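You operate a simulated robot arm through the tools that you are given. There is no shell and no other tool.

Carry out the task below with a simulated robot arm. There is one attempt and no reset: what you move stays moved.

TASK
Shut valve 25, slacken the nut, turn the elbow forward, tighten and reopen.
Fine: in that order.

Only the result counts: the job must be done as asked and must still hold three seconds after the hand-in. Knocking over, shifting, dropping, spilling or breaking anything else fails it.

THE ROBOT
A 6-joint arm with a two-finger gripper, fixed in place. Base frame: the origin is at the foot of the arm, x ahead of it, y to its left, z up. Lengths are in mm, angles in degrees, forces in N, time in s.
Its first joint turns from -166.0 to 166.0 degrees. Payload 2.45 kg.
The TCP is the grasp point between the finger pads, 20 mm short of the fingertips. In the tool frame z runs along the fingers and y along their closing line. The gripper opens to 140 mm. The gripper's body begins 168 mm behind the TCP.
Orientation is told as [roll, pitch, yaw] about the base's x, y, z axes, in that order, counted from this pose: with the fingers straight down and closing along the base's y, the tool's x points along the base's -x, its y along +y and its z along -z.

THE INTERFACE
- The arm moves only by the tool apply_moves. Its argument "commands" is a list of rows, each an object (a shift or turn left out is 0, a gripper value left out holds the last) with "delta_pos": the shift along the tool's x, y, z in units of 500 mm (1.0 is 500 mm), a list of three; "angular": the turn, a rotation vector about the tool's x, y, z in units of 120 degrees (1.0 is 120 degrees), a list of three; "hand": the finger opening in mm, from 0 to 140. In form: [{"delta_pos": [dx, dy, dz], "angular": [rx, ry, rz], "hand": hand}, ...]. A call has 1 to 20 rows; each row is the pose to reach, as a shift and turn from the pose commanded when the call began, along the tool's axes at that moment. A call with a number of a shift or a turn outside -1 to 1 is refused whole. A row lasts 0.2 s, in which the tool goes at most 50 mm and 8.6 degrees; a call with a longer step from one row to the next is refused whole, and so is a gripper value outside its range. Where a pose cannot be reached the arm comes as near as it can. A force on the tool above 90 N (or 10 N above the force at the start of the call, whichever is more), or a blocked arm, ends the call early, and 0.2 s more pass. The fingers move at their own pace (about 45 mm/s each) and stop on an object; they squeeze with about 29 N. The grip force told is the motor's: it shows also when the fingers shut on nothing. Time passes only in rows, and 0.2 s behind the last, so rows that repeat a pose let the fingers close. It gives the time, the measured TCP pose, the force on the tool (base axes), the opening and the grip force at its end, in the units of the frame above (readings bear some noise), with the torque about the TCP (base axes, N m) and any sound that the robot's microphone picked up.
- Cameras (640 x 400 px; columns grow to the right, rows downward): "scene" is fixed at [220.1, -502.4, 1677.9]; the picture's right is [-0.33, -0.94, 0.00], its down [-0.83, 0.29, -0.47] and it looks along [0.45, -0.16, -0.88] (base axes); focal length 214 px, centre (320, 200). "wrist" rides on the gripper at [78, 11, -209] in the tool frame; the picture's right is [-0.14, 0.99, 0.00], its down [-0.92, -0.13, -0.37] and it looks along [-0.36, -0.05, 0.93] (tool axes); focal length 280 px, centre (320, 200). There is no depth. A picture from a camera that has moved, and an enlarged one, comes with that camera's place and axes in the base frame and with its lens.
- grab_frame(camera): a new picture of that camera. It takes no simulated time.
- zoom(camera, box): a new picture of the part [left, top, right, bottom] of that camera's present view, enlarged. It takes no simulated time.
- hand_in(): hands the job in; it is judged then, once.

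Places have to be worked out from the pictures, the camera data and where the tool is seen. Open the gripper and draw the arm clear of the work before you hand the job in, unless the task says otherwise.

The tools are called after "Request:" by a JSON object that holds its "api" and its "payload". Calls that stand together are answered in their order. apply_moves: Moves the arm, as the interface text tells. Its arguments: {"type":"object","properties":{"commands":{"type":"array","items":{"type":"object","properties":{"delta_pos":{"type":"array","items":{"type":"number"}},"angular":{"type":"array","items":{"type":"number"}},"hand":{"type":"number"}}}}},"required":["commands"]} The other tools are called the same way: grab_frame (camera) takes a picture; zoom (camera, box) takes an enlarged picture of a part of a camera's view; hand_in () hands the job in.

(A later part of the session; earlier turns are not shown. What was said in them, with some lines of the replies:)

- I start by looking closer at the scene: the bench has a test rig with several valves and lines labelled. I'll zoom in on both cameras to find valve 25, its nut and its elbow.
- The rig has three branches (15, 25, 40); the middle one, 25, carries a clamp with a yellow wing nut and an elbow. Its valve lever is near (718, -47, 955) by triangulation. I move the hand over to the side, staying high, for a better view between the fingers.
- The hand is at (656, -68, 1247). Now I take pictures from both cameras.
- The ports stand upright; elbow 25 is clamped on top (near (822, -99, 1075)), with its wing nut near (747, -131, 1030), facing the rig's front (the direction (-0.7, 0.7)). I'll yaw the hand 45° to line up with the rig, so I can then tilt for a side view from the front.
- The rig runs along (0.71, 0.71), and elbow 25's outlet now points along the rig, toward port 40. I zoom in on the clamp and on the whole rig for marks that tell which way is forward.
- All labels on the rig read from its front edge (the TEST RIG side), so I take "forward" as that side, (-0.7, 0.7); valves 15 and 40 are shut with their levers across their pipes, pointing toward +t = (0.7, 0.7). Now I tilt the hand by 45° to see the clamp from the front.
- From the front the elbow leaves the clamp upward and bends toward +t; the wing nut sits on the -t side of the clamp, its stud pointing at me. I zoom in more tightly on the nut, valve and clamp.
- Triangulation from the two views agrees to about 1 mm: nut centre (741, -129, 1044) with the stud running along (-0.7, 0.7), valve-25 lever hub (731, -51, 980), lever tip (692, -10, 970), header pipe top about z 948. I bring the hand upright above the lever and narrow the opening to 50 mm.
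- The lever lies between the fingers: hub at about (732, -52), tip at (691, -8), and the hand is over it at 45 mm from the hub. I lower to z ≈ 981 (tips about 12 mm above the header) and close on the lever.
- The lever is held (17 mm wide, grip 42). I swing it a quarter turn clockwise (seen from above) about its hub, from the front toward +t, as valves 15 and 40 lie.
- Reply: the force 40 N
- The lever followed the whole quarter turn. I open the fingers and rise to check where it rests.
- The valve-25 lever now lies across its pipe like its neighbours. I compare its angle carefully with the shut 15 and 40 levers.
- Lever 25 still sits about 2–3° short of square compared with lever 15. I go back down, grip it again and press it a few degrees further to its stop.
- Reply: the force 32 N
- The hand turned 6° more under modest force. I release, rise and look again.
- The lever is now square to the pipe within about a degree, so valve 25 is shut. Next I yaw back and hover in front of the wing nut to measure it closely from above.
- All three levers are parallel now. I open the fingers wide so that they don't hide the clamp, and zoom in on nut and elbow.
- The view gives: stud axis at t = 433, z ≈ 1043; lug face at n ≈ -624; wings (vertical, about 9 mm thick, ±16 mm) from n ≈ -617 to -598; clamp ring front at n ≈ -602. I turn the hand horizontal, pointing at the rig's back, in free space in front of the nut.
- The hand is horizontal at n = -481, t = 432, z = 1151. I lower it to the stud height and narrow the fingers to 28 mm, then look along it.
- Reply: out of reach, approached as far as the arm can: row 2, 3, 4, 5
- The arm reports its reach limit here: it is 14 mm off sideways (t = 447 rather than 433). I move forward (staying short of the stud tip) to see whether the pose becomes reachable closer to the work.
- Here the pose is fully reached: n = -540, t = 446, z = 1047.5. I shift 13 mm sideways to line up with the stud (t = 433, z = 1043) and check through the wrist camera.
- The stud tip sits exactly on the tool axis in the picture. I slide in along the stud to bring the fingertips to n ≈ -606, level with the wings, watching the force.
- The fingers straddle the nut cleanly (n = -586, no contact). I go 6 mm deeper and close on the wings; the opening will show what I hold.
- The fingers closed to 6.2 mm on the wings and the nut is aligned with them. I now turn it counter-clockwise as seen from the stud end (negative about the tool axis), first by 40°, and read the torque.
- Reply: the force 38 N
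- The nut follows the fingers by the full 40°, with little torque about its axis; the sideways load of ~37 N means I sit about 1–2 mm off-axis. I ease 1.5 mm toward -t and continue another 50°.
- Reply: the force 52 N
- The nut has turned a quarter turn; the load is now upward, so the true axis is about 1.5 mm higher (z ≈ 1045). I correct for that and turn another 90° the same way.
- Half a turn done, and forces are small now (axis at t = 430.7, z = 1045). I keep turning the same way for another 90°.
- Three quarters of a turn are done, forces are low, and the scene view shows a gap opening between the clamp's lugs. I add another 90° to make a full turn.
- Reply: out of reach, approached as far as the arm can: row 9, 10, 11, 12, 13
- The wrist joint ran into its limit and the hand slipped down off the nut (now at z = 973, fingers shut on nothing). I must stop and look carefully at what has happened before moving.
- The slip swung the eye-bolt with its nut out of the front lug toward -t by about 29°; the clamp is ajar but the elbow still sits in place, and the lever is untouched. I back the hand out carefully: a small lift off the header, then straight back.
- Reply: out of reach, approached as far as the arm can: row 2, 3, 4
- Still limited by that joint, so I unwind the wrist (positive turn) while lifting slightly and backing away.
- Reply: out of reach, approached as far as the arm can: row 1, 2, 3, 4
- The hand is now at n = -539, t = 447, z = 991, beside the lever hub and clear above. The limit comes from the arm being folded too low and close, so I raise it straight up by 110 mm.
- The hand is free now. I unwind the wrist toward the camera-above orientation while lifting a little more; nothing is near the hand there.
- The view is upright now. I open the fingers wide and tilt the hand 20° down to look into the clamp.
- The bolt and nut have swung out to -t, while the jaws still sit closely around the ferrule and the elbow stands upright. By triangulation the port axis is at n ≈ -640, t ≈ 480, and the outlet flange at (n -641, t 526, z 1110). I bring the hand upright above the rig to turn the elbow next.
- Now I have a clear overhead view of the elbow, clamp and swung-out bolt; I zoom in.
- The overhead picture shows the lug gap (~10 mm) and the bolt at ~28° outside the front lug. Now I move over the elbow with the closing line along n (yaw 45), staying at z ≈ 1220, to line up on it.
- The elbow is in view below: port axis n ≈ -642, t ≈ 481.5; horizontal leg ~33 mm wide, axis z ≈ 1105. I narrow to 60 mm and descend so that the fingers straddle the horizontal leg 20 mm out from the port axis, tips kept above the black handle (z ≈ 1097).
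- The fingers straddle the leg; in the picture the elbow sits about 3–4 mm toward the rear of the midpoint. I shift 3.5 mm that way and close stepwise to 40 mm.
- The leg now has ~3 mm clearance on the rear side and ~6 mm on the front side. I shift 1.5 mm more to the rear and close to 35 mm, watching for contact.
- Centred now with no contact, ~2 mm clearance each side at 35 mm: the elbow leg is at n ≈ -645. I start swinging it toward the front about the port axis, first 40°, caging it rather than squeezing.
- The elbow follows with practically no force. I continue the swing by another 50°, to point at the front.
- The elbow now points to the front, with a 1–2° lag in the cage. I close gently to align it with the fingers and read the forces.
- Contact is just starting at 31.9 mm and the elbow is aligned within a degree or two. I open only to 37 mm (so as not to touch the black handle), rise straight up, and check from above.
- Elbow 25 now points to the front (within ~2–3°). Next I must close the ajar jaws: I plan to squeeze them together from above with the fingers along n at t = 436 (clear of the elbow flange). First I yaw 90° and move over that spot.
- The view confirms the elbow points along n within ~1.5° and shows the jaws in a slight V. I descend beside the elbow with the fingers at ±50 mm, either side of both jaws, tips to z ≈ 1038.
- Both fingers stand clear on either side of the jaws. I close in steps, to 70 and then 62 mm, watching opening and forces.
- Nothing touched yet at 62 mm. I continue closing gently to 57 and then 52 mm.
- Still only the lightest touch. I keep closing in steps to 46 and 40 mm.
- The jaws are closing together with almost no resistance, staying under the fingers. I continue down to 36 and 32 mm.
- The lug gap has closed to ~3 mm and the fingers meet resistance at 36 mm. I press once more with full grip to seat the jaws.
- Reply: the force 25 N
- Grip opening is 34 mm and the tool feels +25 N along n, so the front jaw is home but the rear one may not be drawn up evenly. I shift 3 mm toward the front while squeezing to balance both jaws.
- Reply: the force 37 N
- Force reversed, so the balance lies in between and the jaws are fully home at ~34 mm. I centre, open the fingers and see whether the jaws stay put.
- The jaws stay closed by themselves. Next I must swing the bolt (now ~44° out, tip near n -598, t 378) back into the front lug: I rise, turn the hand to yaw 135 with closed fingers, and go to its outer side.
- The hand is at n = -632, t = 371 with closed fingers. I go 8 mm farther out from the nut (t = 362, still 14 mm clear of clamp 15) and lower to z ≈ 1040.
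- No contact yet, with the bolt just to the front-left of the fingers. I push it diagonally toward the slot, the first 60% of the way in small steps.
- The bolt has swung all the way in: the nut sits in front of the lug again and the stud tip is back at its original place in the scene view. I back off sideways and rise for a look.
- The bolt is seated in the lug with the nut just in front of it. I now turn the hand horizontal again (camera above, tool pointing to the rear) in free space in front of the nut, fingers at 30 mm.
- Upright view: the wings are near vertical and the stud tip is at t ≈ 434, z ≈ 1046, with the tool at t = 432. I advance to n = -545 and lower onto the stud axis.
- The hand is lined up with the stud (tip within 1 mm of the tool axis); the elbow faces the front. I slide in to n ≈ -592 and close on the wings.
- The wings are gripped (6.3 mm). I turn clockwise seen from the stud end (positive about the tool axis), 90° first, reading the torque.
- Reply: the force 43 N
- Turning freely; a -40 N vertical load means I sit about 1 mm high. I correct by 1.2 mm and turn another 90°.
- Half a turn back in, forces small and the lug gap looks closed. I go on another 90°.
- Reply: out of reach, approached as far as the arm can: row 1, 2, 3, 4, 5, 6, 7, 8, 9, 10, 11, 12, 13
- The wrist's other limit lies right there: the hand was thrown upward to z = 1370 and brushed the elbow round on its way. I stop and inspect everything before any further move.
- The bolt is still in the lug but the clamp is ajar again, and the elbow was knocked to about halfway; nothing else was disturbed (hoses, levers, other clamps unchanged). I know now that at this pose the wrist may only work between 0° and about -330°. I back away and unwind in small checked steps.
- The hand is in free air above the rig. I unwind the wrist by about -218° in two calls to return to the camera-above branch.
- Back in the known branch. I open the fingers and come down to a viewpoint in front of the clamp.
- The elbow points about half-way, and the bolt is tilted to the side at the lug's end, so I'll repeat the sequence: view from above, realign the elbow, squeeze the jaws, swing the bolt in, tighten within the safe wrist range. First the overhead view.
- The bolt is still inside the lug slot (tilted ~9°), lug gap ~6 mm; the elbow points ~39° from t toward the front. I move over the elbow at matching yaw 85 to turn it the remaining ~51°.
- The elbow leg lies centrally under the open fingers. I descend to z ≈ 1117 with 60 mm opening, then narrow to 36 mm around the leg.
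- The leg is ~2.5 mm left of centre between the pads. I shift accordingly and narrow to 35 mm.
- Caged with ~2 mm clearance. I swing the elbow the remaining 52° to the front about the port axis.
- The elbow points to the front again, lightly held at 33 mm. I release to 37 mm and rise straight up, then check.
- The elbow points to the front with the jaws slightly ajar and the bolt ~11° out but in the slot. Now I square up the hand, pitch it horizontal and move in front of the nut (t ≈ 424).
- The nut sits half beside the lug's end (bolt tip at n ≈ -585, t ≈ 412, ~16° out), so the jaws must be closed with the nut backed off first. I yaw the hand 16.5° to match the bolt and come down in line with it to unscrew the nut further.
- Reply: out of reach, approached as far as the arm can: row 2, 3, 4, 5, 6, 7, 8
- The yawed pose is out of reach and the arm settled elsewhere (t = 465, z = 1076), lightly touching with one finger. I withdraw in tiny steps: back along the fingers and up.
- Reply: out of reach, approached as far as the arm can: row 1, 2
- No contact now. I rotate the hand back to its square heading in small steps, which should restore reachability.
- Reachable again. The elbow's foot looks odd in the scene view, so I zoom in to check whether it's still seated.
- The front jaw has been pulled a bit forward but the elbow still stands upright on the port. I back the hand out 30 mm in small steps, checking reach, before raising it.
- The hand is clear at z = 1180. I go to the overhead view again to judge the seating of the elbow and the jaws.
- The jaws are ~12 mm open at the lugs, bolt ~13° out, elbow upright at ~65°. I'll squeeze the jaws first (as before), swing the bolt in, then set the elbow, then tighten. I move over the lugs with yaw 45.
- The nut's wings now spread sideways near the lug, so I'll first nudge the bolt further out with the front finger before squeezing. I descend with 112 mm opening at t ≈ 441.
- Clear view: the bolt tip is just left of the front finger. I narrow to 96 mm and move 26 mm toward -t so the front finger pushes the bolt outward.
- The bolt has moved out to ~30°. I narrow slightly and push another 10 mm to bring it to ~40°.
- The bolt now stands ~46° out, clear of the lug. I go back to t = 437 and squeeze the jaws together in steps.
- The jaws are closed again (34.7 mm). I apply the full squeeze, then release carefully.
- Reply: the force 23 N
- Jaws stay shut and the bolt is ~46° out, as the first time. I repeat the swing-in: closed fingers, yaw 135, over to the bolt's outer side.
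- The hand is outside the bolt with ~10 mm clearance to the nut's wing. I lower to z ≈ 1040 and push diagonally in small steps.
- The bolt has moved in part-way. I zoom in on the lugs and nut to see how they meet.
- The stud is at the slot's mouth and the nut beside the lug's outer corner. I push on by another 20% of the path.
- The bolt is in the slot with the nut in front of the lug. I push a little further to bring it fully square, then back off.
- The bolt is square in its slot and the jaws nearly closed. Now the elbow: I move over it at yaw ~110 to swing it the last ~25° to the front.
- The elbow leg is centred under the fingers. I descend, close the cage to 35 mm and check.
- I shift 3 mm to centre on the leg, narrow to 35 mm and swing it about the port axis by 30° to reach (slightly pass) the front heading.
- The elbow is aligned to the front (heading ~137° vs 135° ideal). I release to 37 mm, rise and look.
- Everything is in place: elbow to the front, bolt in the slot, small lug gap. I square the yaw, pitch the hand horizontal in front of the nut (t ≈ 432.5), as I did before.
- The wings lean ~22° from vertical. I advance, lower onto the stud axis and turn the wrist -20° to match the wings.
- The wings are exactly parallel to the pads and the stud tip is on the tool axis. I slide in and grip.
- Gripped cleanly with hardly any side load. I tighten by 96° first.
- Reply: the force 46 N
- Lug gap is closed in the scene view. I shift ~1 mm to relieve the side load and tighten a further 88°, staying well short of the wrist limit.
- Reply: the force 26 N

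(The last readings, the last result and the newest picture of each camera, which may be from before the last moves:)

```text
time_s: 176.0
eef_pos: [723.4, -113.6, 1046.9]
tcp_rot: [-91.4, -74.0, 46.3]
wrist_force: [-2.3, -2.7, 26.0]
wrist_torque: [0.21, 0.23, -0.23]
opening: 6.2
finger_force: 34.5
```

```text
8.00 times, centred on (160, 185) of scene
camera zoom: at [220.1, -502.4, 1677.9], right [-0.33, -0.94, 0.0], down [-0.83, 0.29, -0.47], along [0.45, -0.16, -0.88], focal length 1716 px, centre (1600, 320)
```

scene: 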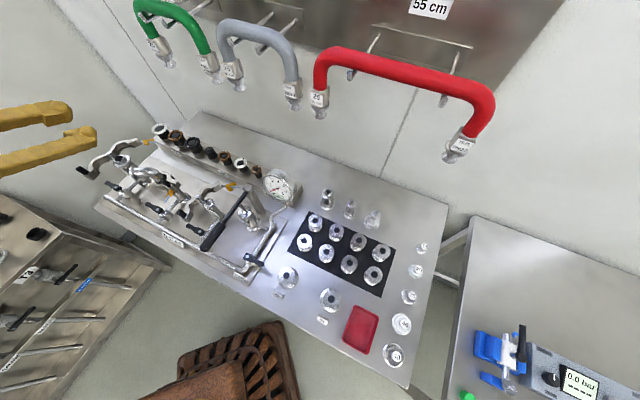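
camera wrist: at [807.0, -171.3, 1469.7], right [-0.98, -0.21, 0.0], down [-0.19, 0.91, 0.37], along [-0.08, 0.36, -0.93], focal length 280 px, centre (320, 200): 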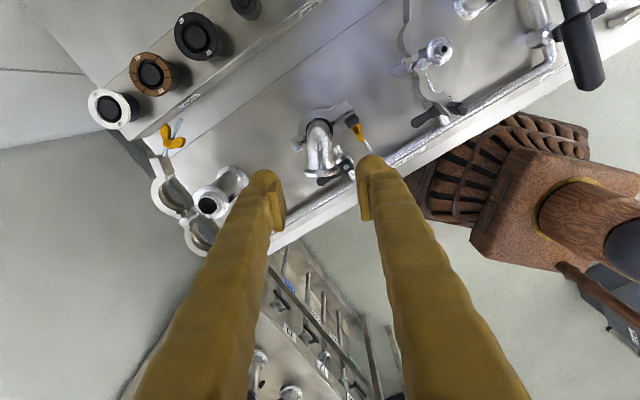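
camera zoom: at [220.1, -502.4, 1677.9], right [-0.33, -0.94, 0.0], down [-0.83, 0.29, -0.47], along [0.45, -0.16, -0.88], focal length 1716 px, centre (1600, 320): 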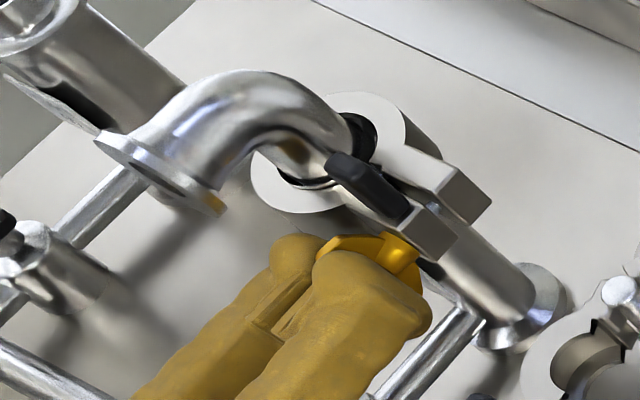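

Another half turn in, still moving easily. I open, back off 35 mm along the stud, turn the hand back by 180° and take a new grip.

Request:
{"api": "apply_moves", "payload": {"commands": [{"hand": 27}, {"hand": 27}, {"hand": 27}, {"delta_pos": [0, 0, -0.035], "hand": 27}, {"delta_pos": [0, 0, -0.07], "hand": 27}, {"delta_pos": [0, 0, -0.07], "hand": 27}]}}

Request:
{"api": "apply_moves", "payload": {"commands": [{"angular": [0, 0, -0.0625], "hand": 27}, {"angular": [0, 0, -0.125], "hand": 27}, {"angular": [0, 0, -0.1875], "hand": 27}, {"angular": [0, 0, -0.25], "hand": 27}, {"angular": [0, 0, -0.3125], "hand": 27}, {"angular": [0, 0, -0.375], "hand": 27}, {"angular": [0, 0, -0.4375], "hand": 27}, {"angular": [0, 0, -0.5], "hand": 27}, {"angular": [0, 0, -0.5625], "hand": 27}, {"angular": [0, 0, -0.625], "hand": 27}, {"angular": [0, 0, -0.6875], "hand": 27}, {"angular": [0, 0, -0.75], "hand": 27}]}}

Request:
{"api": "apply_moves", "payload": {"commands": [{"angular": [0, 0, -0.0625], "hand": 27}, {"angular": [0, 0, -0.125], "hand": 27}, {"angular": [0, 0, -0.1875], "hand": 27}, {"angular": [0, 0, -0.25], "hand": 27}, {"angular": [0, 0, -0.3125], "hand": 27}, {"angular": [0, 0, -0.375], "hand": 27}, {"angular": [0, 0, -0.4375], "hand": 27}, {"angular": [0, 0, -0.5], "hand": 27}, {"angular": [0, 0, -0.5625], "hand": 27}, {"angular": [0, 0, -0.625], "hand": 27}, {"angular": [0, 0, -0.6875], "hand": 27}, {"angular": [0, 0, -0.75], "hand": 27}, {"angular": [0, 0, -0.75], "hand": 27}]}}

Request:
{"api": "zoom", "payload": {"camera": "wrist", "box": [250, 120, 390, 240]}}

```text
time_s: 177.4
eef_pos: [699.3, -89.2, 1043.1]
tcp_rot: [-90.7, -73.9, 45.4]
wrist_force: [-0.9, 0.3, 0.5]
wrist_torque: [0.04, 0.01, 0.04]
opening: 27.0
finger_force: 0.0
```

```text
time_s: 180.0
eef_pos: [698.7, -88.3, 1045.2]
tcp_rot: [-90.2, 16.3, 44.9]
wrist_force: [0.4, 0.2, 0.4]
wrist_torque: [0.03, -0.01, -0.02]
opening: 26.9
finger_force: 0.0
```

```text
time_s: 182.8
eef_pos: [699.8, -89.5, 1045.0]
tcp_rot: [90.6, 73.8, -134.4]
wrist_force: [0.4, 0.0, 0.2]
wrist_torque: [0.0, 0.0, 0.01]
opening: 27.2
finger_force: 0.2
```

```text
3.33 times, centred on (320, 180) of wrist
camera zoom: at [559.3, 67.3, 1122.8], right [-0.7, -0.7, 0.14], down [-0.35, 0.16, -0.92], along [0.62, -0.7, -0.36], focal length 935 px, centre (320, 267)
```

zoom: 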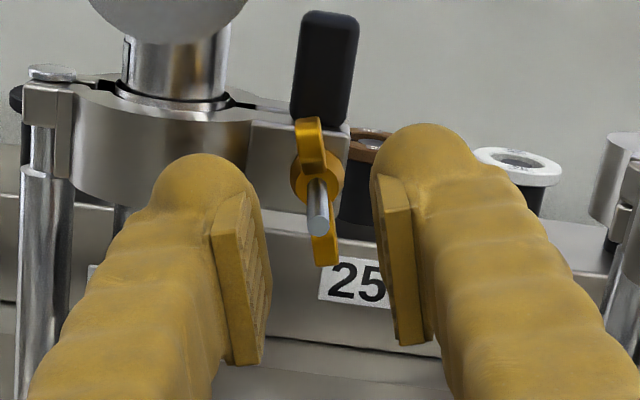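

The wings lag the pads by ~10°, a first sign of resistance. I match that angle, move in and grip again.

Request:
{"api": "apply_moves", "payload": {"commands": [{"angular": [0, 0, -0.06], "hand": 27}, {"angular": [0, 0, -0.075], "hand": 27}, {"delta_pos": [0, 0, 0.035], "angular": [0, 0, -0.075], "hand": 27}, {"delta_pos": [0, 0, 0.069], "angular": [0, 0, -0.075], "hand": 27}, {"delta_pos": [0, 0, 0.069], "angular": [0, 0, -0.075], "hand": 27}]}}

Request:
{"api": "apply_moves", "payload": {"commands": [{"hand": 0}, {"hand": 0}, {"hand": 0}, {"hand": 0}]}}

Request:
{"api": "zoom", "payload": {"camera": "wrist", "box": [250, 120, 390, 240]}}

```text
time_s: 184.0
eef_pos: [724.1, -114.4, 1044.5]
tcp_rot: [90.3, 64.9, -134.6]
wrist_force: [0.3, 0.8, -0.4]
wrist_torque: [0.0, -0.02, 0.0]
opening: 26.9
finger_force: 0.1
```

```text
time_s: 185.0
eef_pos: [723.6, -113.8, 1045.3]
tcp_rot: [90.5, 64.9, -134.5]
wrist_force: [0.8, 1.0, -1.9]
wrist_torque: [-0.02, 0.0, 0.03]
opening: 6.3
finger_force: 34.0
```

```text
3.33 times, centred on (320, 180) of wrist
camera zoom: at [591.7, 51.0, 1120.2], right [-0.68, -0.67, 0.3], down [-0.45, 0.06, -0.89], along [0.58, -0.74, -0.35], focal length 935 px, centre (320, 267)
```

zoom: 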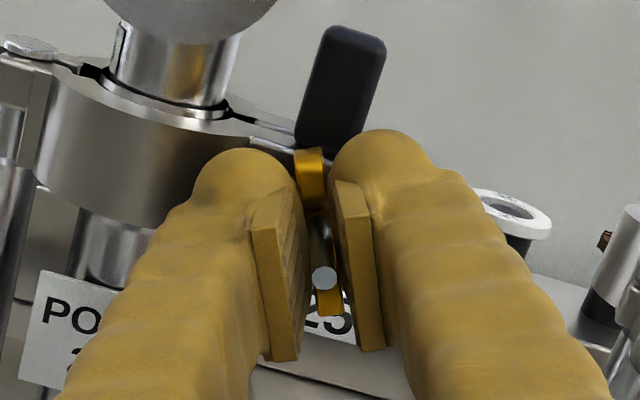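

Gripped again. I tighten by 48° and read the torque.

Request:
{"api": "apply_moves", "payload": {"commands": [{"angular": [0, 0, 0.0667], "hand": 0}, {"angular": [0, 0, 0.1333], "hand": 0}, {"angular": [0, 0, 0.2], "hand": 0}, {"angular": [0, 0, 0.2667], "hand": 0}, {"angular": [0, 0, 0.3333], "hand": 0}, {"angular": [0, 0, 0.4], "hand": 0}, {"angular": [0, 0, 0.4], "hand": 0}]}}

Request:
{"api": "zoom", "payload": {"camera": "wrist", "box": [250, 120, 390, 240]}}

```text
time_s: 186.6
eef_pos: [723.1, -113.4, 1045.9]
tcp_rot: [-90.4, 67.2, 44.6]
wrist_force: [0.3, 1.0, -2.0]
wrist_torque: [-1.4, 1.15, 0.0]
opening: 16.3
finger_force: 42.0
```

```text
3.33 times, centred on (320, 180) of wrist
camera zoom: at [546.7, 6.5, 1112.7], right [-0.61, -0.61, -0.51], down [0.08, 0.6, -0.8], along [0.79, -0.52, -0.31], focal length 935 px, centre (320, 267)
```

zoom: 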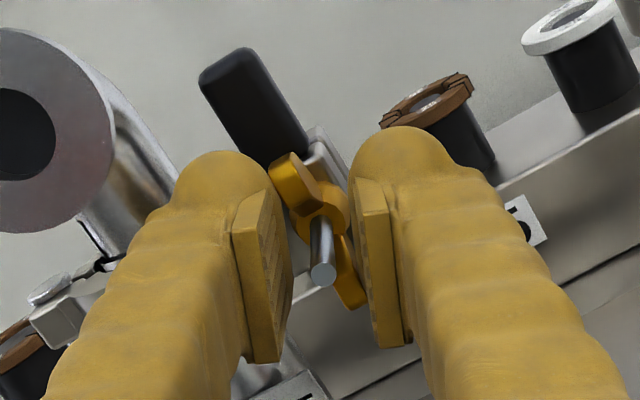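

The nut now stops: 1.8 N·m of torque and the wings spread the pads to 16 mm without turning further, so the clamp is tight. I release, back off along the stud and turn the hand square again.

Request:
{"api": "apply_moves", "payload": {"commands": [{"hand": 30}, {"hand": 30}, {"hand": 30}, {"delta_pos": [0, 0, -0.04], "hand": 30}, {"delta_pos": [0, 0, -0.08], "hand": 30}, {"delta_pos": [0, 0, -0.08], "angular": [0, 0, -0.06], "hand": 30}, {"delta_pos": [0, 0, -0.08], "angular": [0, 0, -0.12], "hand": 30}, {"delta_pos": [0, 0, -0.08], "angular": [0, 0, -0.19], "hand": 30}, {"delta_pos": [0, 0, -0.08], "angular": [0, 0, -0.19], "hand": 30}]}}

Request:
{"api": "grab_frame", "payload": {"camera": "wrist"}}

Request:
{"api": "zoom", "payload": {"camera": "wrist", "box": [220, 80, 400, 230]}}

Request:
{"api": "zoom", "payload": {"camera": "scene", "box": [130, 160, 190, 210]}}

```text
time_s: 188.6
eef_pos: [695.3, -85.1, 1045.9]
tcp_rot: [177.6, 89.7, -47.4]
wrist_force: [0.7, 0.4, 0.6]
wrist_torque: [-0.02, 0.02, 0.03]
opening: 30.1
finger_force: 0.2
```

```text
taken
camera wrist: at [539.2, 55.8, 1123.2], right [-0.7, -0.7, -0.14], down [-0.17, 0.35, -0.92], along [0.69, -0.62, -0.36], focal length 280 px, centre (320, 200)
```

wrist: 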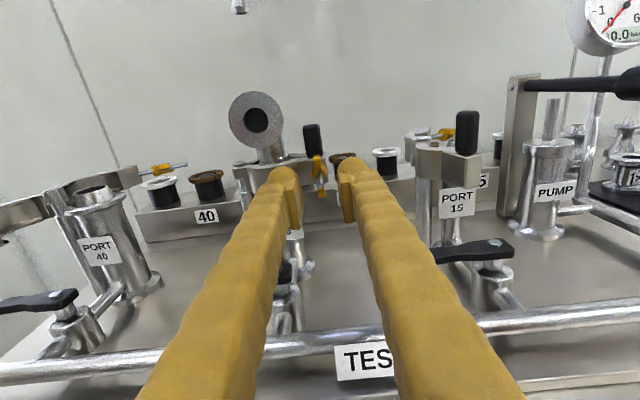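

```text
2.67 times, centred on (310, 155) of wrist
camera zoom: at [539.2, 55.8, 1123.2], right [-0.7, -0.7, -0.14], down [-0.17, 0.35, -0.92], along [0.69, -0.62, -0.36], focal length 748 px, centre (347, 320)
```

zoom: 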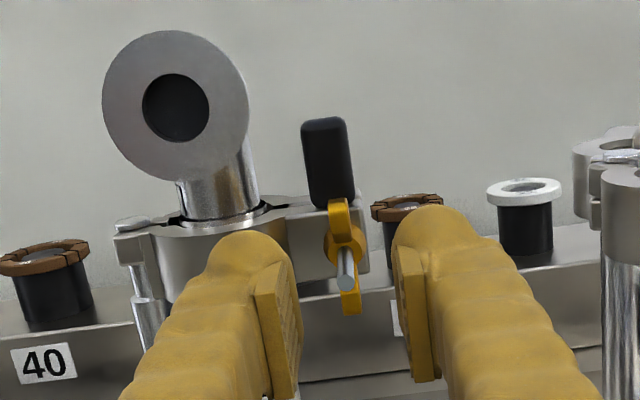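

```text
8.00 times, centred on (160, 185) of scene
camera zoom: at [220.1, -502.4, 1677.9], right [-0.33, -0.94, 0.0], down [-0.83, 0.29, -0.47], along [0.45, -0.16, -0.88], focal length 1716 px, centre (1600, 320)
```

zoom: 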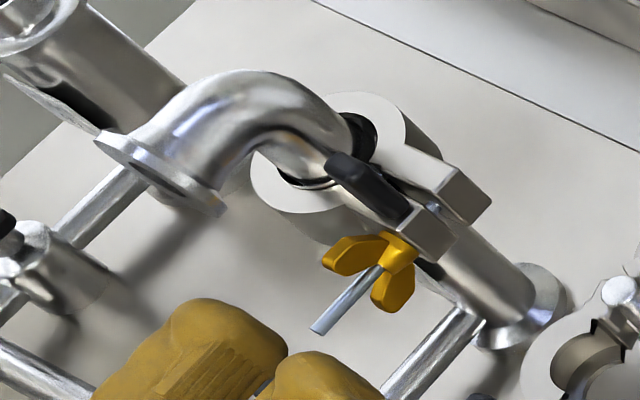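

The wing nut is back at its original tight angle, the lugs are closed as at the start, and the elbow faces the front squarely. Now to reopen the valve: I raise the hand and turn it upright again.

Request:
{"api": "apply_moves", "payload": {"commands": [{"delta_pos": [0.03, 0, -0.01], "hand": 30}, {"delta_pos": [0.09, 0, -0.02], "hand": 30}, {"delta_pos": [0.15, 0, -0.03], "hand": 30}, {"delta_pos": [0.21, 0, -0.03], "hand": 30}, {"delta_pos": [0.21, 0, -0.03], "hand": 30}]}}

Request:
{"api": "apply_moves", "payload": {"commands": [{"delta_pos": [0.02, 0, 0], "angular": [0, -0.0625, 0], "hand": 30}, {"delta_pos": [0.04, 0, 0], "angular": [0, -0.125, 0], "hand": 30}, {"delta_pos": [0.06, 0, 0], "angular": [0, -0.1875, 0], "hand": 30}, {"delta_pos": [0.08, 0, 0], "angular": [0, -0.25, 0], "hand": 30}, {"delta_pos": [0.1, 0, 0], "angular": [0, -0.3125, 0], "hand": 30}, {"delta_pos": [0.12, 0, 0], "angular": [0, -0.375, 0], "hand": 30}, {"delta_pos": [0.14, 0, 0], "angular": [0, -0.4375, 0], "hand": 30}, {"delta_pos": [0.16, 0, 0], "angular": [0, -0.5, 0], "hand": 30}, {"delta_pos": [0.18, 0, 0], "angular": [0, -0.5625, 0], "hand": 30}, {"delta_pos": [0.2, 0, 0], "angular": [0, -0.625, 0], "hand": 30}, {"delta_pos": [0.22, 0, 0], "angular": [0, -0.6875, 0], "hand": 30}, {"delta_pos": [0.22, 0, 0], "angular": [0, -0.75, 0], "hand": 30}, {"delta_pos": [0.22, 0, 0], "angular": [0, -0.75, 0], "hand": 30}]}}

Request:
{"api": "grab_frame", "payload": {"camera": "wrist"}}

Request:
{"api": "zoom", "payload": {"camera": "wrist", "box": [200, 20, 380, 160]}}

```text
time_s: 189.8
eef_pos: [681.2, -73.3, 1150.6]
tcp_rot: [-152.6, 89.8, -17.6]
wrist_force: [0.2, 0.1, -0.8]
wrist_torque: [-0.01, 0.03, 0.0]
opening: 30.2
finger_force: 0.0
```

```text
time_s: 192.6
eef_pos: [684.0, -74.1, 1260.2]
tcp_rot: [-0.1, 0.0, 135.0]
wrist_force: [1.1, -0.7, 0.2]
wrist_torque: [-0.01, -0.02, 0.01]
opening: 29.9
finger_force: 0.0
```

```text
taken
camera wrist: at [730.9, -136.6, 1469.8], right [-0.8, -0.6, 0.0], down [-0.56, 0.74, 0.37], along [-0.22, 0.29, -0.93], focal length 280 px, centre (320, 200)
```

wrist: 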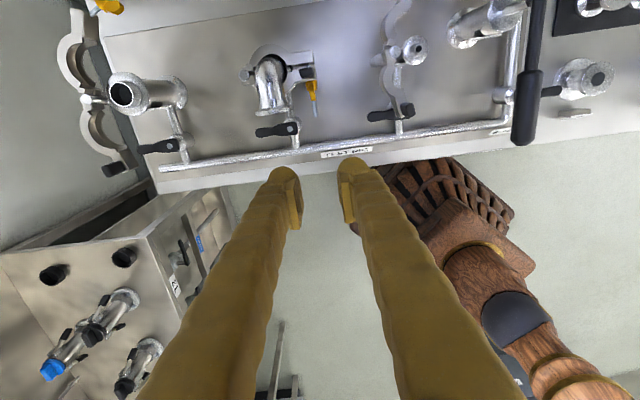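

```text
2.86 times, centred on (290, 90) of wrist
camera zoom: at [730.9, -136.6, 1469.8], right [-0.8, -0.6, 0.0], down [-0.56, 0.74, 0.37], along [-0.22, 0.29, -0.93], focal length 801 px, centre (406, 514)
```

zoom: 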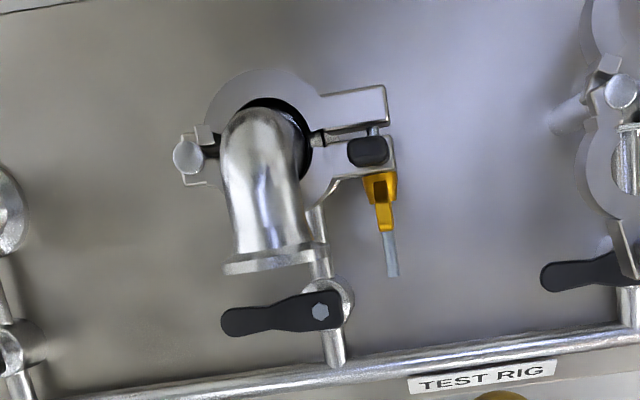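

The rig looks right. I zoom in on the lugs once more to be sure that the clamp is really drawn up.

Request:
{"api": "zoom", "payload": {"camera": "wrist", "box": [270, 40, 350, 110]}}

Request:
{"api": "zoom", "payload": {"camera": "scene", "box": [145, 165, 185, 200]}}

```text
5.71 times, centred on (310, 75) of wrist
camera zoom: at [730.9, -136.6, 1469.8], right [-0.8, -0.6, 0.0], down [-0.56, 0.74, 0.37], along [-0.22, 0.29, -0.93], focal length 1602 px, centre (377, 914)
```

zoom: 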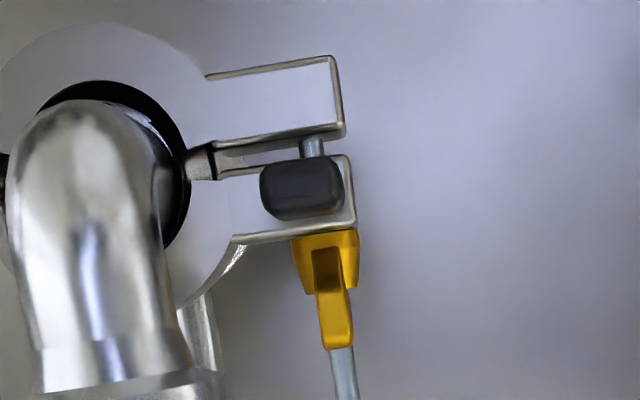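

```text
11.43 times, centred on (165, 182) of scene
camera zoom: at [220.1, -502.4, 1677.9], right [-0.33, -0.94, 0.0], down [-0.83, 0.29, -0.47], along [0.45, -0.16, -0.88], focal length 2451 px, centre (2091, 400)
```

zoom: 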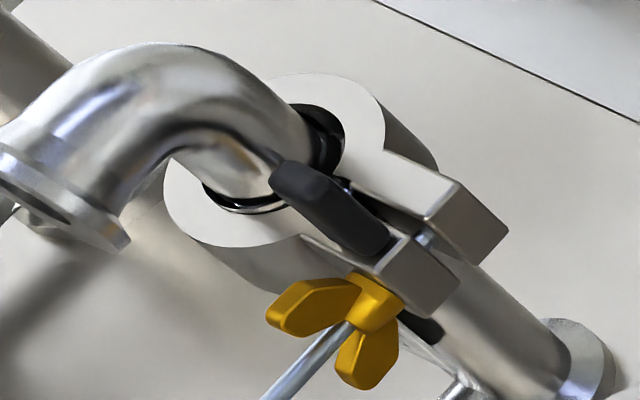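

By comparison with the first pictures the lug gap (≈5 mm) and wing angle match the original tight state. Now I go over the valve-25 lever (pointing +t) with yaw 45 to reopen it.

Request:
{"api": "apply_moves", "payload": {"commands": [{"delta_pos": [0.003, -0.017, 0], "angular": [0, 0, 0.0625], "hand": 34}, {"delta_pos": [0.006, -0.033, 0], "angular": [0, 0, 0.125], "hand": 34}, {"delta_pos": [0.01, -0.05, 0], "angular": [0, 0, 0.1875], "hand": 34}, {"delta_pos": [0.013, -0.067, 0], "angular": [0, 0, 0.25], "hand": 34}, {"delta_pos": [0.016, -0.083, 0], "angular": [0, 0, 0.3125], "hand": 34}, {"delta_pos": [0.019, -0.1, 0], "angular": [0, 0, 0.375], "hand": 34}, {"delta_pos": [0.022, -0.117, 0.01], "angular": [0, 0, 0.4375], "hand": 34}, {"delta_pos": [0.025, -0.133, 0.03], "angular": [0, 0, 0.5], "hand": 34}, {"delta_pos": [0.029, -0.15, 0.05], "angular": [0, 0, 0.5625], "hand": 34}, {"delta_pos": [0.032, -0.167, 0.07], "angular": [0, 0, 0.625], "hand": 34}, {"delta_pos": [0.035, -0.183, 0.09], "angular": [0, 0, 0.6875], "hand": 34}, {"delta_pos": [0.038, -0.1994, 0.1], "angular": [0, 0, 0.75], "hand": 34}, {"delta_pos": [0.038, -0.1994, 0.1], "angular": [0, 0, 0.75], "hand": 34}]}}

Request:
{"api": "grab_frame", "payload": {"camera": "wrist"}}

Request:
{"api": "zoom", "payload": {"camera": "wrist", "box": [240, 100, 400, 220]}}

```text
time_s: 195.4
eef_pos: [769.2, -15.9, 1210.1]
tcp_rot: [-0.3, -0.1, 44.9]
wrist_force: [0.5, 0.1, -0.4]
wrist_torque: [-0.02, 0.02, 0.0]
opening: 34.0
finger_force: 0.0
```

```text
taken
camera wrist: at [704.6, -62.9, 1418.5], right [-0.6, 0.8, 0.0], down [0.74, 0.56, 0.37], along [0.3, 0.22, -0.93], focal length 280 px, centre (320, 200)
```

wrist: 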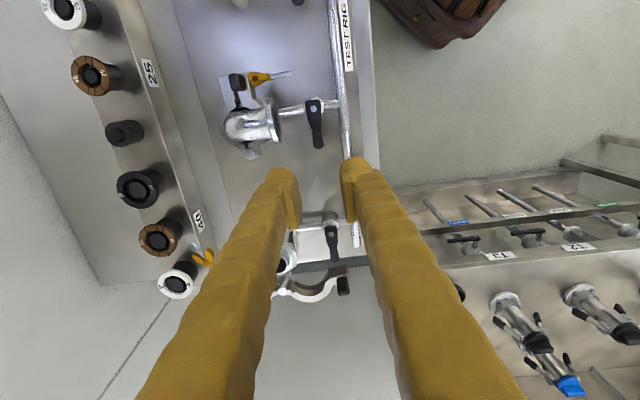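

```text
3.33 times, centred on (320, 160) of wrist
camera zoom: at [704.6, -62.9, 1418.5], right [-0.6, 0.8, 0.0], down [0.74, 0.56, 0.37], along [0.3, 0.22, -0.93], focal length 935 px, centre (320, 333)
```

zoom: 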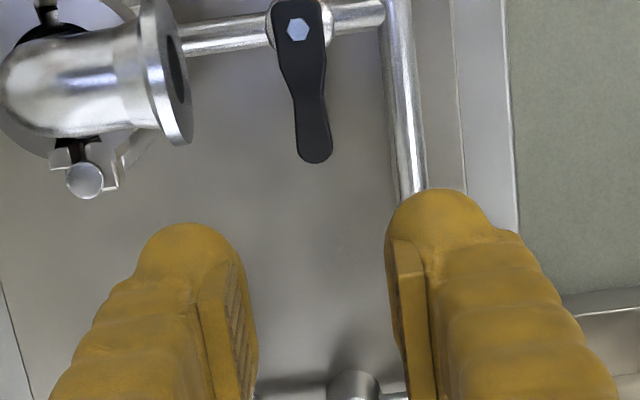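

The lever is below: hub (n -556, t 478), tip at t ≈ 537, lying along +t; the elbow flange is clear (n ≤ -592, t ≤ 505). I shift 6 mm, and descend onto the lever with 34 mm opening.

Request:
{"api": "apply_moves", "payload": {"commands": [{"delta_pos": [0.012, -0.003, 0.06], "hand": 34}, {"delta_pos": [0.012, -0.003, 0.14], "hand": 34}, {"delta_pos": [0.012, -0.003, 0.22], "hand": 34}, {"delta_pos": [0.012, -0.003, 0.3], "hand": 34}, {"delta_pos": [0.012, -0.003, 0.37], "hand": 34}, {"delta_pos": [0.012, -0.003, 0.42], "hand": 34}, {"delta_pos": [0.012, -0.003, 0.457], "hand": 34}, {"delta_pos": [0.012, -0.003, 0.457], "hand": 34}]}}

Request:
{"api": "zoom", "payload": {"camera": "wrist", "box": [240, 110, 400, 240]}}

Request:
{"api": "zoom", "payload": {"camera": "scene", "box": [110, 140, 210, 230]}}

```text
time_s: 197.2
eef_pos: [764.3, -22.4, 981.5]
tcp_rot: [-0.2, 0.0, 45.0]
wrist_force: [0.2, 0.0, 0.3]
wrist_torque: [-0.01, 0.0, -0.02]
opening: 34.0
finger_force: 0.0
```

```text
3.08 times, centred on (320, 175) of wrist
camera zoom: at [700.6, -69.0, 1190.5], right [-0.6, 0.8, 0.0], down [0.74, 0.56, 0.37], along [0.3, 0.22, -0.93], focal length 863 px, centre (320, 277)
```

zoom: 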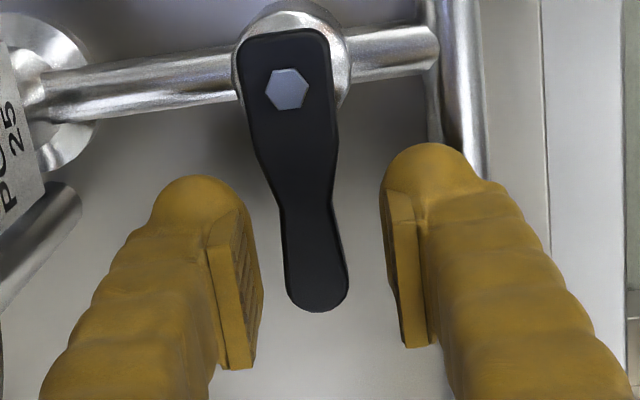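

```text
4.44 times, centred on (160, 185) of scene
camera zoom: at [220.1, -502.4, 1677.9], right [-0.33, -0.94, 0.0], down [-0.83, 0.29, -0.47], along [0.45, -0.16, -0.88], focal length 953 px, centre (1031, 267)
```

zoom: 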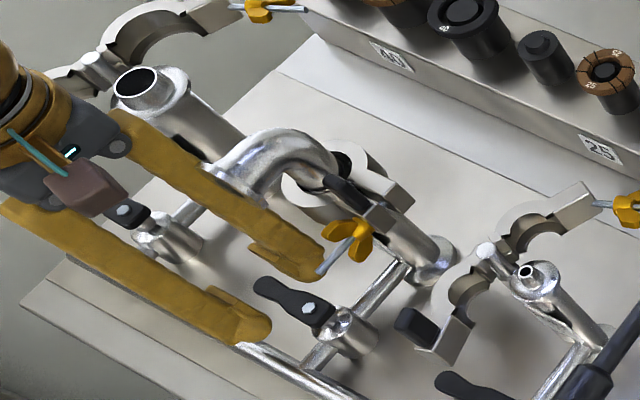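

The lever is between the fingers. I grip it.

Request:
{"api": "apply_moves", "payload": {"commands": [{"hand": 10}, {"hand": 10}, {"hand": 10}, {"hand": 10}]}}

```text
time_s: 198.2
eef_pos: [764.0, -23.1, 981.6]
tcp_rot: [-0.2, 0.0, 45.0]
wrist_force: [15.2, -10.3, -5.8]
wrist_torque: [-0.07, -0.15, 0.79]
opening: 17.4
finger_force: 42.7
```

Lever held (17.4 mm). I swing it a quarter turn counter-clockwise (from above), back to the front, in line with its pipe.

Request:
{"api": "apply_moves", "payload": {"commands": [{"delta_pos": [0.00077, 0.01175, 0], "angular": [0, 0, -0.0625], "hand": 10}, {"delta_pos": [0.00307, 0.02329, 0], "angular": [0, 0, -0.125], "hand": 10}, {"delta_pos": [0.00685, 0.03444, 0], "angular": [0, 0, -0.1875], "hand": 10}, {"delta_pos": [0.01206, 0.045, 0], "angular": [0, 0, -0.25], "hand": 10}, {"delta_pos": [0.0186, 0.05479, 0], "angular": [0, 0, -0.3125], "hand": 10}, {"delta_pos": [0.02636, 0.06364, 0], "angular": [0, 0, -0.375], "hand": 10}, {"delta_pos": [0.03521, 0.0714, 0], "angular": [0, 0, -0.4375], "hand": 10}, {"delta_pos": [0.045, 0.07794, 0], "angular": [0, 0, -0.5], "hand": 10}, {"delta_pos": [0.05556, 0.08315, 0], "angular": [0, 0, -0.5625], "hand": 10}, {"delta_pos": [0.06671, 0.08693, 0], "angular": [0, 0, -0.625], "hand": 10}, {"delta_pos": [0.07826, 0.08923, 0], "angular": [0, 0, -0.6875], "hand": 10}, {"delta_pos": [0.09, 0.09, 0], "angular": [0, 0, -0.75], "hand": 10}, {"delta_pos": [0.0931, 0.0899, 0], "angular": [0, 0, -0.7667], "hand": 10}, {"delta_pos": [0.0931, 0.0899, 0], "angular": [0, 0, -0.7667], "hand": 10}]}}

Request:
{"api": "zoom", "payload": {"camera": "wrist", "box": [220, 90, 420, 250]}}

Request:
{"api": "zoom", "payload": {"camera": "scene", "box": [110, 140, 210, 230]}}

```text
time_s: 201.2
eef_pos: [699.8, -22.6, 982.7]
tcp_rot: [-0.1, 0.1, 137.1]
wrist_force: [28.2, 7.1, -12.3]
wrist_torque: [0.07, -0.26, -0.57]
opening: 17.0
finger_force: 42.9
```

```text
2.50 times, centred on (320, 170) of wrist
camera zoom: at [750.0, -83.8, 1191.0], right [-0.78, -0.63, 0.0], down [-0.59, 0.72, 0.37], along [-0.23, 0.29, -0.93], focal length 701 px, centre (320, 275)
```

zoom: 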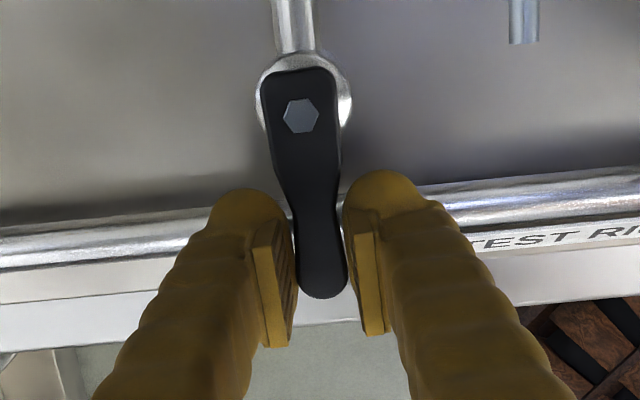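

```text
4.44 times, centred on (160, 185) of scene
camera zoom: at [220.1, -502.4, 1677.9], right [-0.33, -0.94, 0.0], down [-0.83, 0.29, -0.47], along [0.45, -0.16, -0.88], focal length 953 px, centre (1031, 267)
```

zoom: 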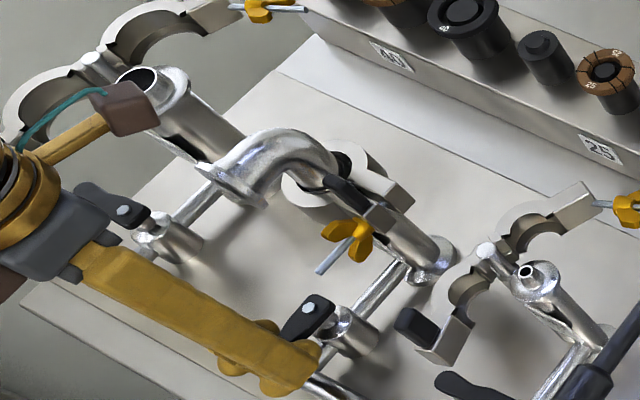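

The lever is back at the front. As before it may lag by 2–3°, so I press 4° further, then release and check.

Request:
{"api": "apply_moves", "payload": {"commands": [{"delta_pos": [0.00022, 0.0063, 0], "angular": [0, 0, -0.0333], "hand": 10}, {"delta_pos": [0.00022, 0.0063, 0], "angular": [0, 0, -0.0333], "hand": 10}]}}

Request:
{"api": "apply_moves", "payload": {"commands": [{"hand": 40}, {"hand": 50}, {"hand": 50}, {"delta_pos": [0, 0, -0.09], "hand": 50}, {"delta_pos": [0, 0, -0.18], "hand": 50}, {"delta_pos": [0, 0, -0.27], "hand": 50}, {"delta_pos": [0, 0, -0.36], "hand": 50}, {"delta_pos": [0, 0, -0.42], "hand": 100}, {"delta_pos": [0, 0, -0.42], "hand": 100}]}}

Request:
{"api": "grab_frame", "payload": {"camera": "wrist"}}

Request:
{"api": "zoom", "payload": {"camera": "wrist", "box": [250, 60, 410, 200]}}

Request:
{"api": "zoom", "payload": {"camera": "scene", "box": [110, 140, 210, 230]}}

```text
time_s: 201.8
eef_pos: [699.4, -24.8, 981.8]
tcp_rot: [-0.1, 0.2, 141.0]
wrist_force: [45.6, 52.0, -20.7]
wrist_torque: [0.31, -0.48, -0.96]
opening: 17.9
finger_force: 43.1
```

```text
time_s: 203.8
eef_pos: [696.2, -26.0, 1192.8]
tcp_rot: [-0.1, 0.2, 140.9]
wrist_force: [-0.4, 0.5, 0.0]
wrist_torque: [0.0, -0.02, -0.01]
opening: 100.3
finger_force: 0.1
```

```text
taken
camera wrist: at [749.9, -82.1, 1402.3], right [-0.73, -0.68, 0.0], down [-0.64, 0.68, 0.37], along [-0.25, 0.27, -0.93], focal length 280 px, centre (320, 200)
```

wrist: 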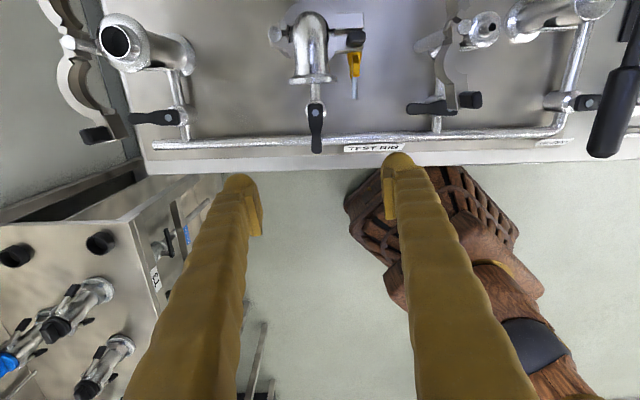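

```text
2.86 times, centred on (330, 130) of wrist
camera zoom: at [749.9, -82.1, 1402.3], right [-0.73, -0.68, 0.0], down [-0.64, 0.68, 0.37], along [-0.25, 0.27, -0.93], focal length 801 px, centre (291, 400)
```

zoom: 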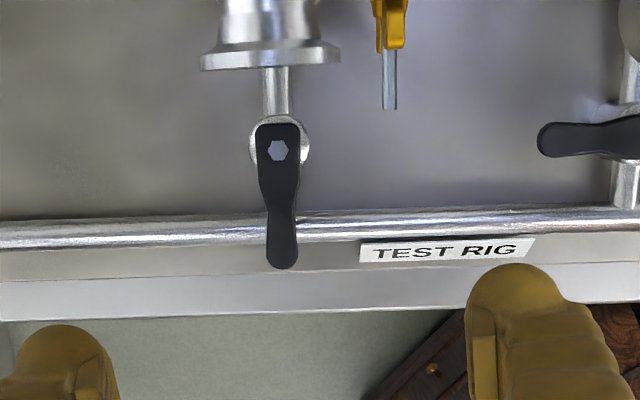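

```text
4.44 times, centred on (160, 185) of scene
camera zoom: at [220.1, -502.4, 1677.9], right [-0.33, -0.94, 0.0], down [-0.83, 0.29, -0.47], along [0.45, -0.16, -0.88], focal length 953 px, centre (1031, 267)
```

zoom: 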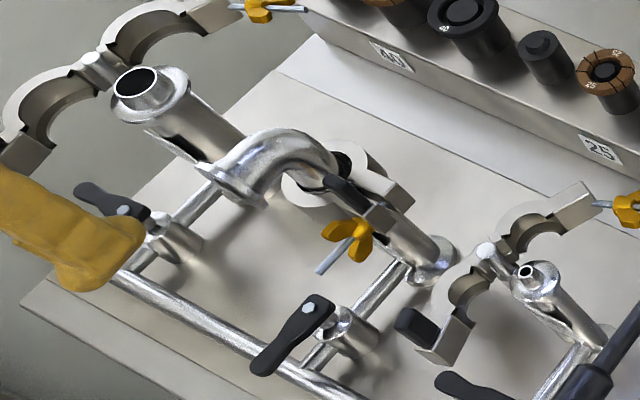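

The lever hit its open stop and lies exactly in line with its pipe: valve 25 is open again. As a check on the clamp, I go to the very viewpoint from which I pictured the tight clamp at the start, for a direct comparison.

Request:
{"api": "apply_moves", "payload": {"commands": [{"angular": [0, 0, 0.0646], "hand": 140}, {"angular": [0, 0, 0.1292], "hand": 140}, {"angular": [0, 0, 0.1938], "hand": 140}, {"angular": [0, 0, 0.2583], "hand": 140}, {"angular": [0, 0, 0.3229], "hand": 140}, {"angular": [0, 0, 0.3875], "hand": 140}, {"angular": [0, 0, 0.4521], "hand": 140}, {"angular": [0, 0, 0.5167], "hand": 140}, {"angular": [0, 0, 0.5813], "hand": 140}, {"angular": [0, 0, 0.6458], "hand": 140}, {"angular": [0, 0, 0.7104], "hand": 140}, {"angular": [0, 0, 0.775], "hand": 140}]}}

Request:
{"api": "apply_moves", "payload": {"commands": [{"angular": [0, 0, 0.0646], "hand": 140}, {"angular": [0, 0, 0.1292], "hand": 140}, {"angular": [0, 0, 0.1938], "hand": 140}, {"angular": [0, 0, 0.2583], "hand": 140}, {"angular": [0, 0, 0.3229], "hand": 140}, {"angular": [0, 0, 0.3875], "hand": 140}, {"angular": [0, 0, 0.4521], "hand": 140}, {"angular": [0, 0, 0.5167], "hand": 140}, {"angular": [0, 0, 0.5813], "hand": 140}, {"angular": [0, 0, 0.6458], "hand": 140}, {"angular": [0, 0, 0.7104], "hand": 140}, {"angular": [0, 0, 0.7742], "hand": 140}, {"angular": [0, 0, 0.7742], "hand": 140}]}}

```text
time_s: 206.4
eef_pos: [698.1, -26.5, 1192.4]
tcp_rot: [-0.1, -0.1, 47.7]
wrist_force: [0.6, -1.1, 0.3]
wrist_torque: [-0.03, -0.03, 0.0]
opening: 140.0
finger_force: 0.1
```

```text
time_s: 209.2
eef_pos: [698.7, -24.9, 1192.7]
tcp_rot: [0.2, -0.3, -45.0]
wrist_force: [0.6, 0.5, 0.2]
wrist_torque: [0.0, -0.01, 0.03]
opening: 140.2
finger_force: 0.0
```

Now I shift to the same TCP position as in the early close-up.

Request:
{"api": "apply_moves", "payload": {"commands": [{"delta_pos": [-0.045, -0.042, -0.0108], "hand": 140}, {"delta_pos": [-0.0932, -0.0844, -0.0108], "hand": 140}, {"delta_pos": [-0.0932, -0.0844, -0.0108], "hand": 140}]}}

Request:
{"api": "zoom", "payload": {"camera": "wrist", "box": [300, 160, 360, 220]}}

Request:
{"api": "zoom", "payload": {"camera": "wrist", "box": [280, 150, 410, 250]}}

```text
time_s: 210.0
eef_pos: [701.6, -88.5, 1198.6]
tcp_rot: [0.0, -0.2, -44.9]
wrist_force: [0.5, 0.1, -1.0]
wrist_torque: [0.0, -0.01, 0.02]
opening: 140.2
finger_force: 0.0
```

```text
6.67 times, centred on (330, 190) of wrist
camera zoom: at [653.2, -24.7, 1407.3], right [0.8, 0.6, 0.0], down [0.56, -0.74, 0.37], along [0.23, -0.29, -0.93], focal length 1869 px, centre (253, 267)
```

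zoom: 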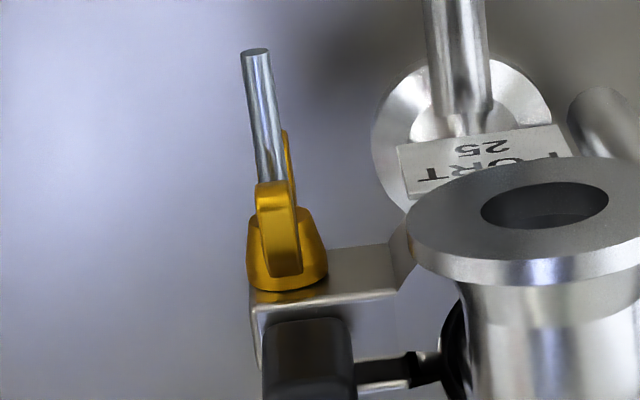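

```text
4.00 times, centred on (345, 200) of wrist
camera zoom: at [653.2, -24.7, 1407.3], right [0.8, 0.6, 0.0], down [0.56, -0.74, 0.37], along [0.23, -0.29, -0.93], focal length 1122 px, centre (220, 200)
```

zoom: 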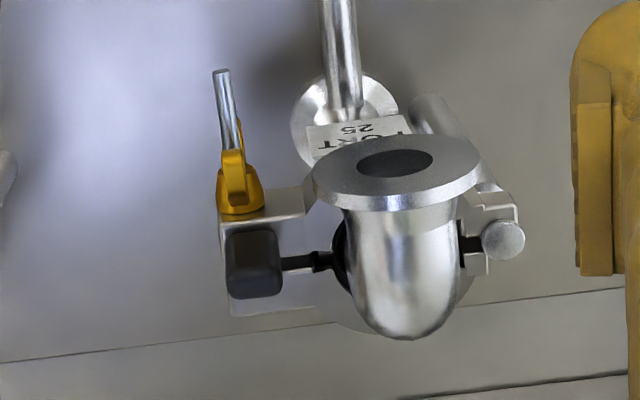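

The comparison matches: the lug, black handle and nut sit where they were in the first close-up (the nut a touch tighter), and the flange line shows the elbow within 1° of the front heading. I now draw the arm up and clear, gripper open, and take final pictures.

Request:
{"api": "apply_moves", "payload": {"commands": [{"delta_pos": [0.02, 0, -0.08], "hand": 140}, {"delta_pos": [0.05, 0, -0.15], "hand": 140}, {"delta_pos": [0.1, 0.02, -0.21], "hand": 140}, {"delta_pos": [0.17, 0.04, -0.26], "hand": 140}, {"delta_pos": [0.24, 0.06, -0.3], "hand": 140}, {"delta_pos": [0.24, 0.06, -0.3], "hand": 140}]}}

Request:
{"api": "grab_frame", "payload": {"camera": "scene"}}

Request:
{"api": "grab_frame", "payload": {"camera": "wrist"}}

Request:
{"api": "zoom", "payload": {"camera": "scene", "box": [70, 110, 310, 290]}}

```text
time_s: 211.4
eef_pos: [634.0, 18.0, 1349.8]
tcp_rot: [0.1, -0.2, -44.9]
wrist_force: [0.7, 0.4, -1.0]
wrist_torque: [-0.03, 0.0, 0.01]
opening: 140.0
finger_force: 0.1
```

```text
taken
```

scene: 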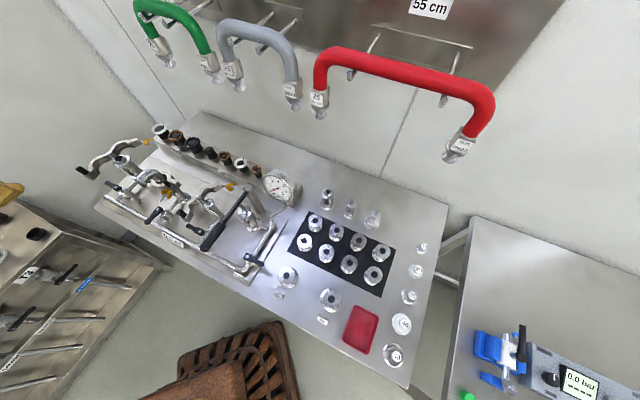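

```text
taken
camera wrist: at [587.0, 81.3, 1558.4], right [0.8, 0.6, 0.0], down [0.56, -0.74, 0.37], along [0.23, -0.29, -0.93], focal length 280 px, centre (320, 200)
```

wrist: 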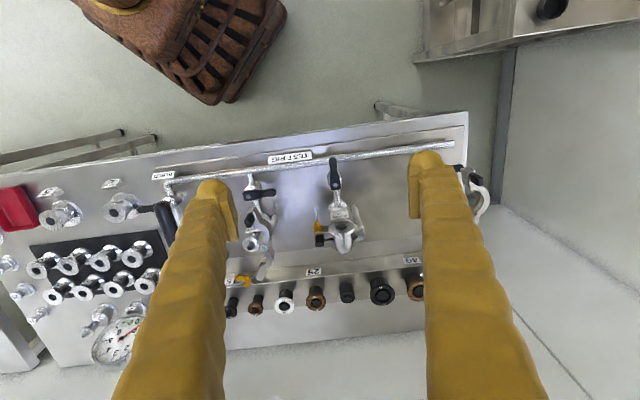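

```text
2.22 times, centred on (190, 200) of scene
camera zoom: at [220.1, -502.4, 1677.9], right [-0.33, -0.94, 0.0], down [-0.83, 0.29, -0.47], along [0.45, -0.16, -0.88], focal length 477 px, centre (609, 200)
```

zoom: 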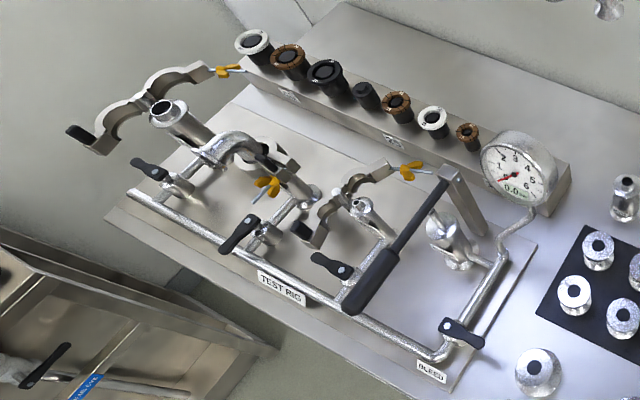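

Final pictures show valve 25 open in line with its pipe, the elbow facing the front, the clamp nut tight, and everything else (other valves, clamps, gaskets, pump handle, hoses) where it was; the gripper is open and the arm clear. I hand the job in.

Request:
{"api": "hand_in", "payload": {}}

```text
The job is handed in.
```

The job is handed in. Valve 25 was shut, the nut slackened, the elbow turned to the front, the nut tightened again and the valve reopened. It did not go cleanly, and I haven't seen the verdict.

**End state, from the last pictures and readings:**
- **Valve 25:** open. The lever reached its stop and lies in line with its pipe.
- **Elbow:** points at the TEST RIG edge, within about 1–2°. I took "forward" as that side because the rig's labels read from there. The task didn't define it, so this is my reading.
- **Nut:** it stopped turning at about 1.8 N·m. The clamp and nut sit where they did in my first close-up, with the nut slightly tighter.
- **Everything else:** the other valves, clamps, gaskets, pump handle and hoses look unmoved. The gripper is open and the arm is clear.

**What went wrong along the way:**
- **Slackening:** the wrist hit a joint limit and the hand slipped off the nut. That swung the bolt out of the clamp and let the jaws open.
- **First tightening:** the wrist hit its other limit and the arm jumped upward, knocking the elbow part of the way back.
- **A later approach:** an out-of-reach move made a finger catch the clamp. The elbow shifted again and the front jaw was pulled forward.

Because of this the final sequence was not one clean pass. I turned the elbow three times, and closed the jaws and swung the bolt back in twice. The valve stayed shut throughout and was reopened only after the final tightening.
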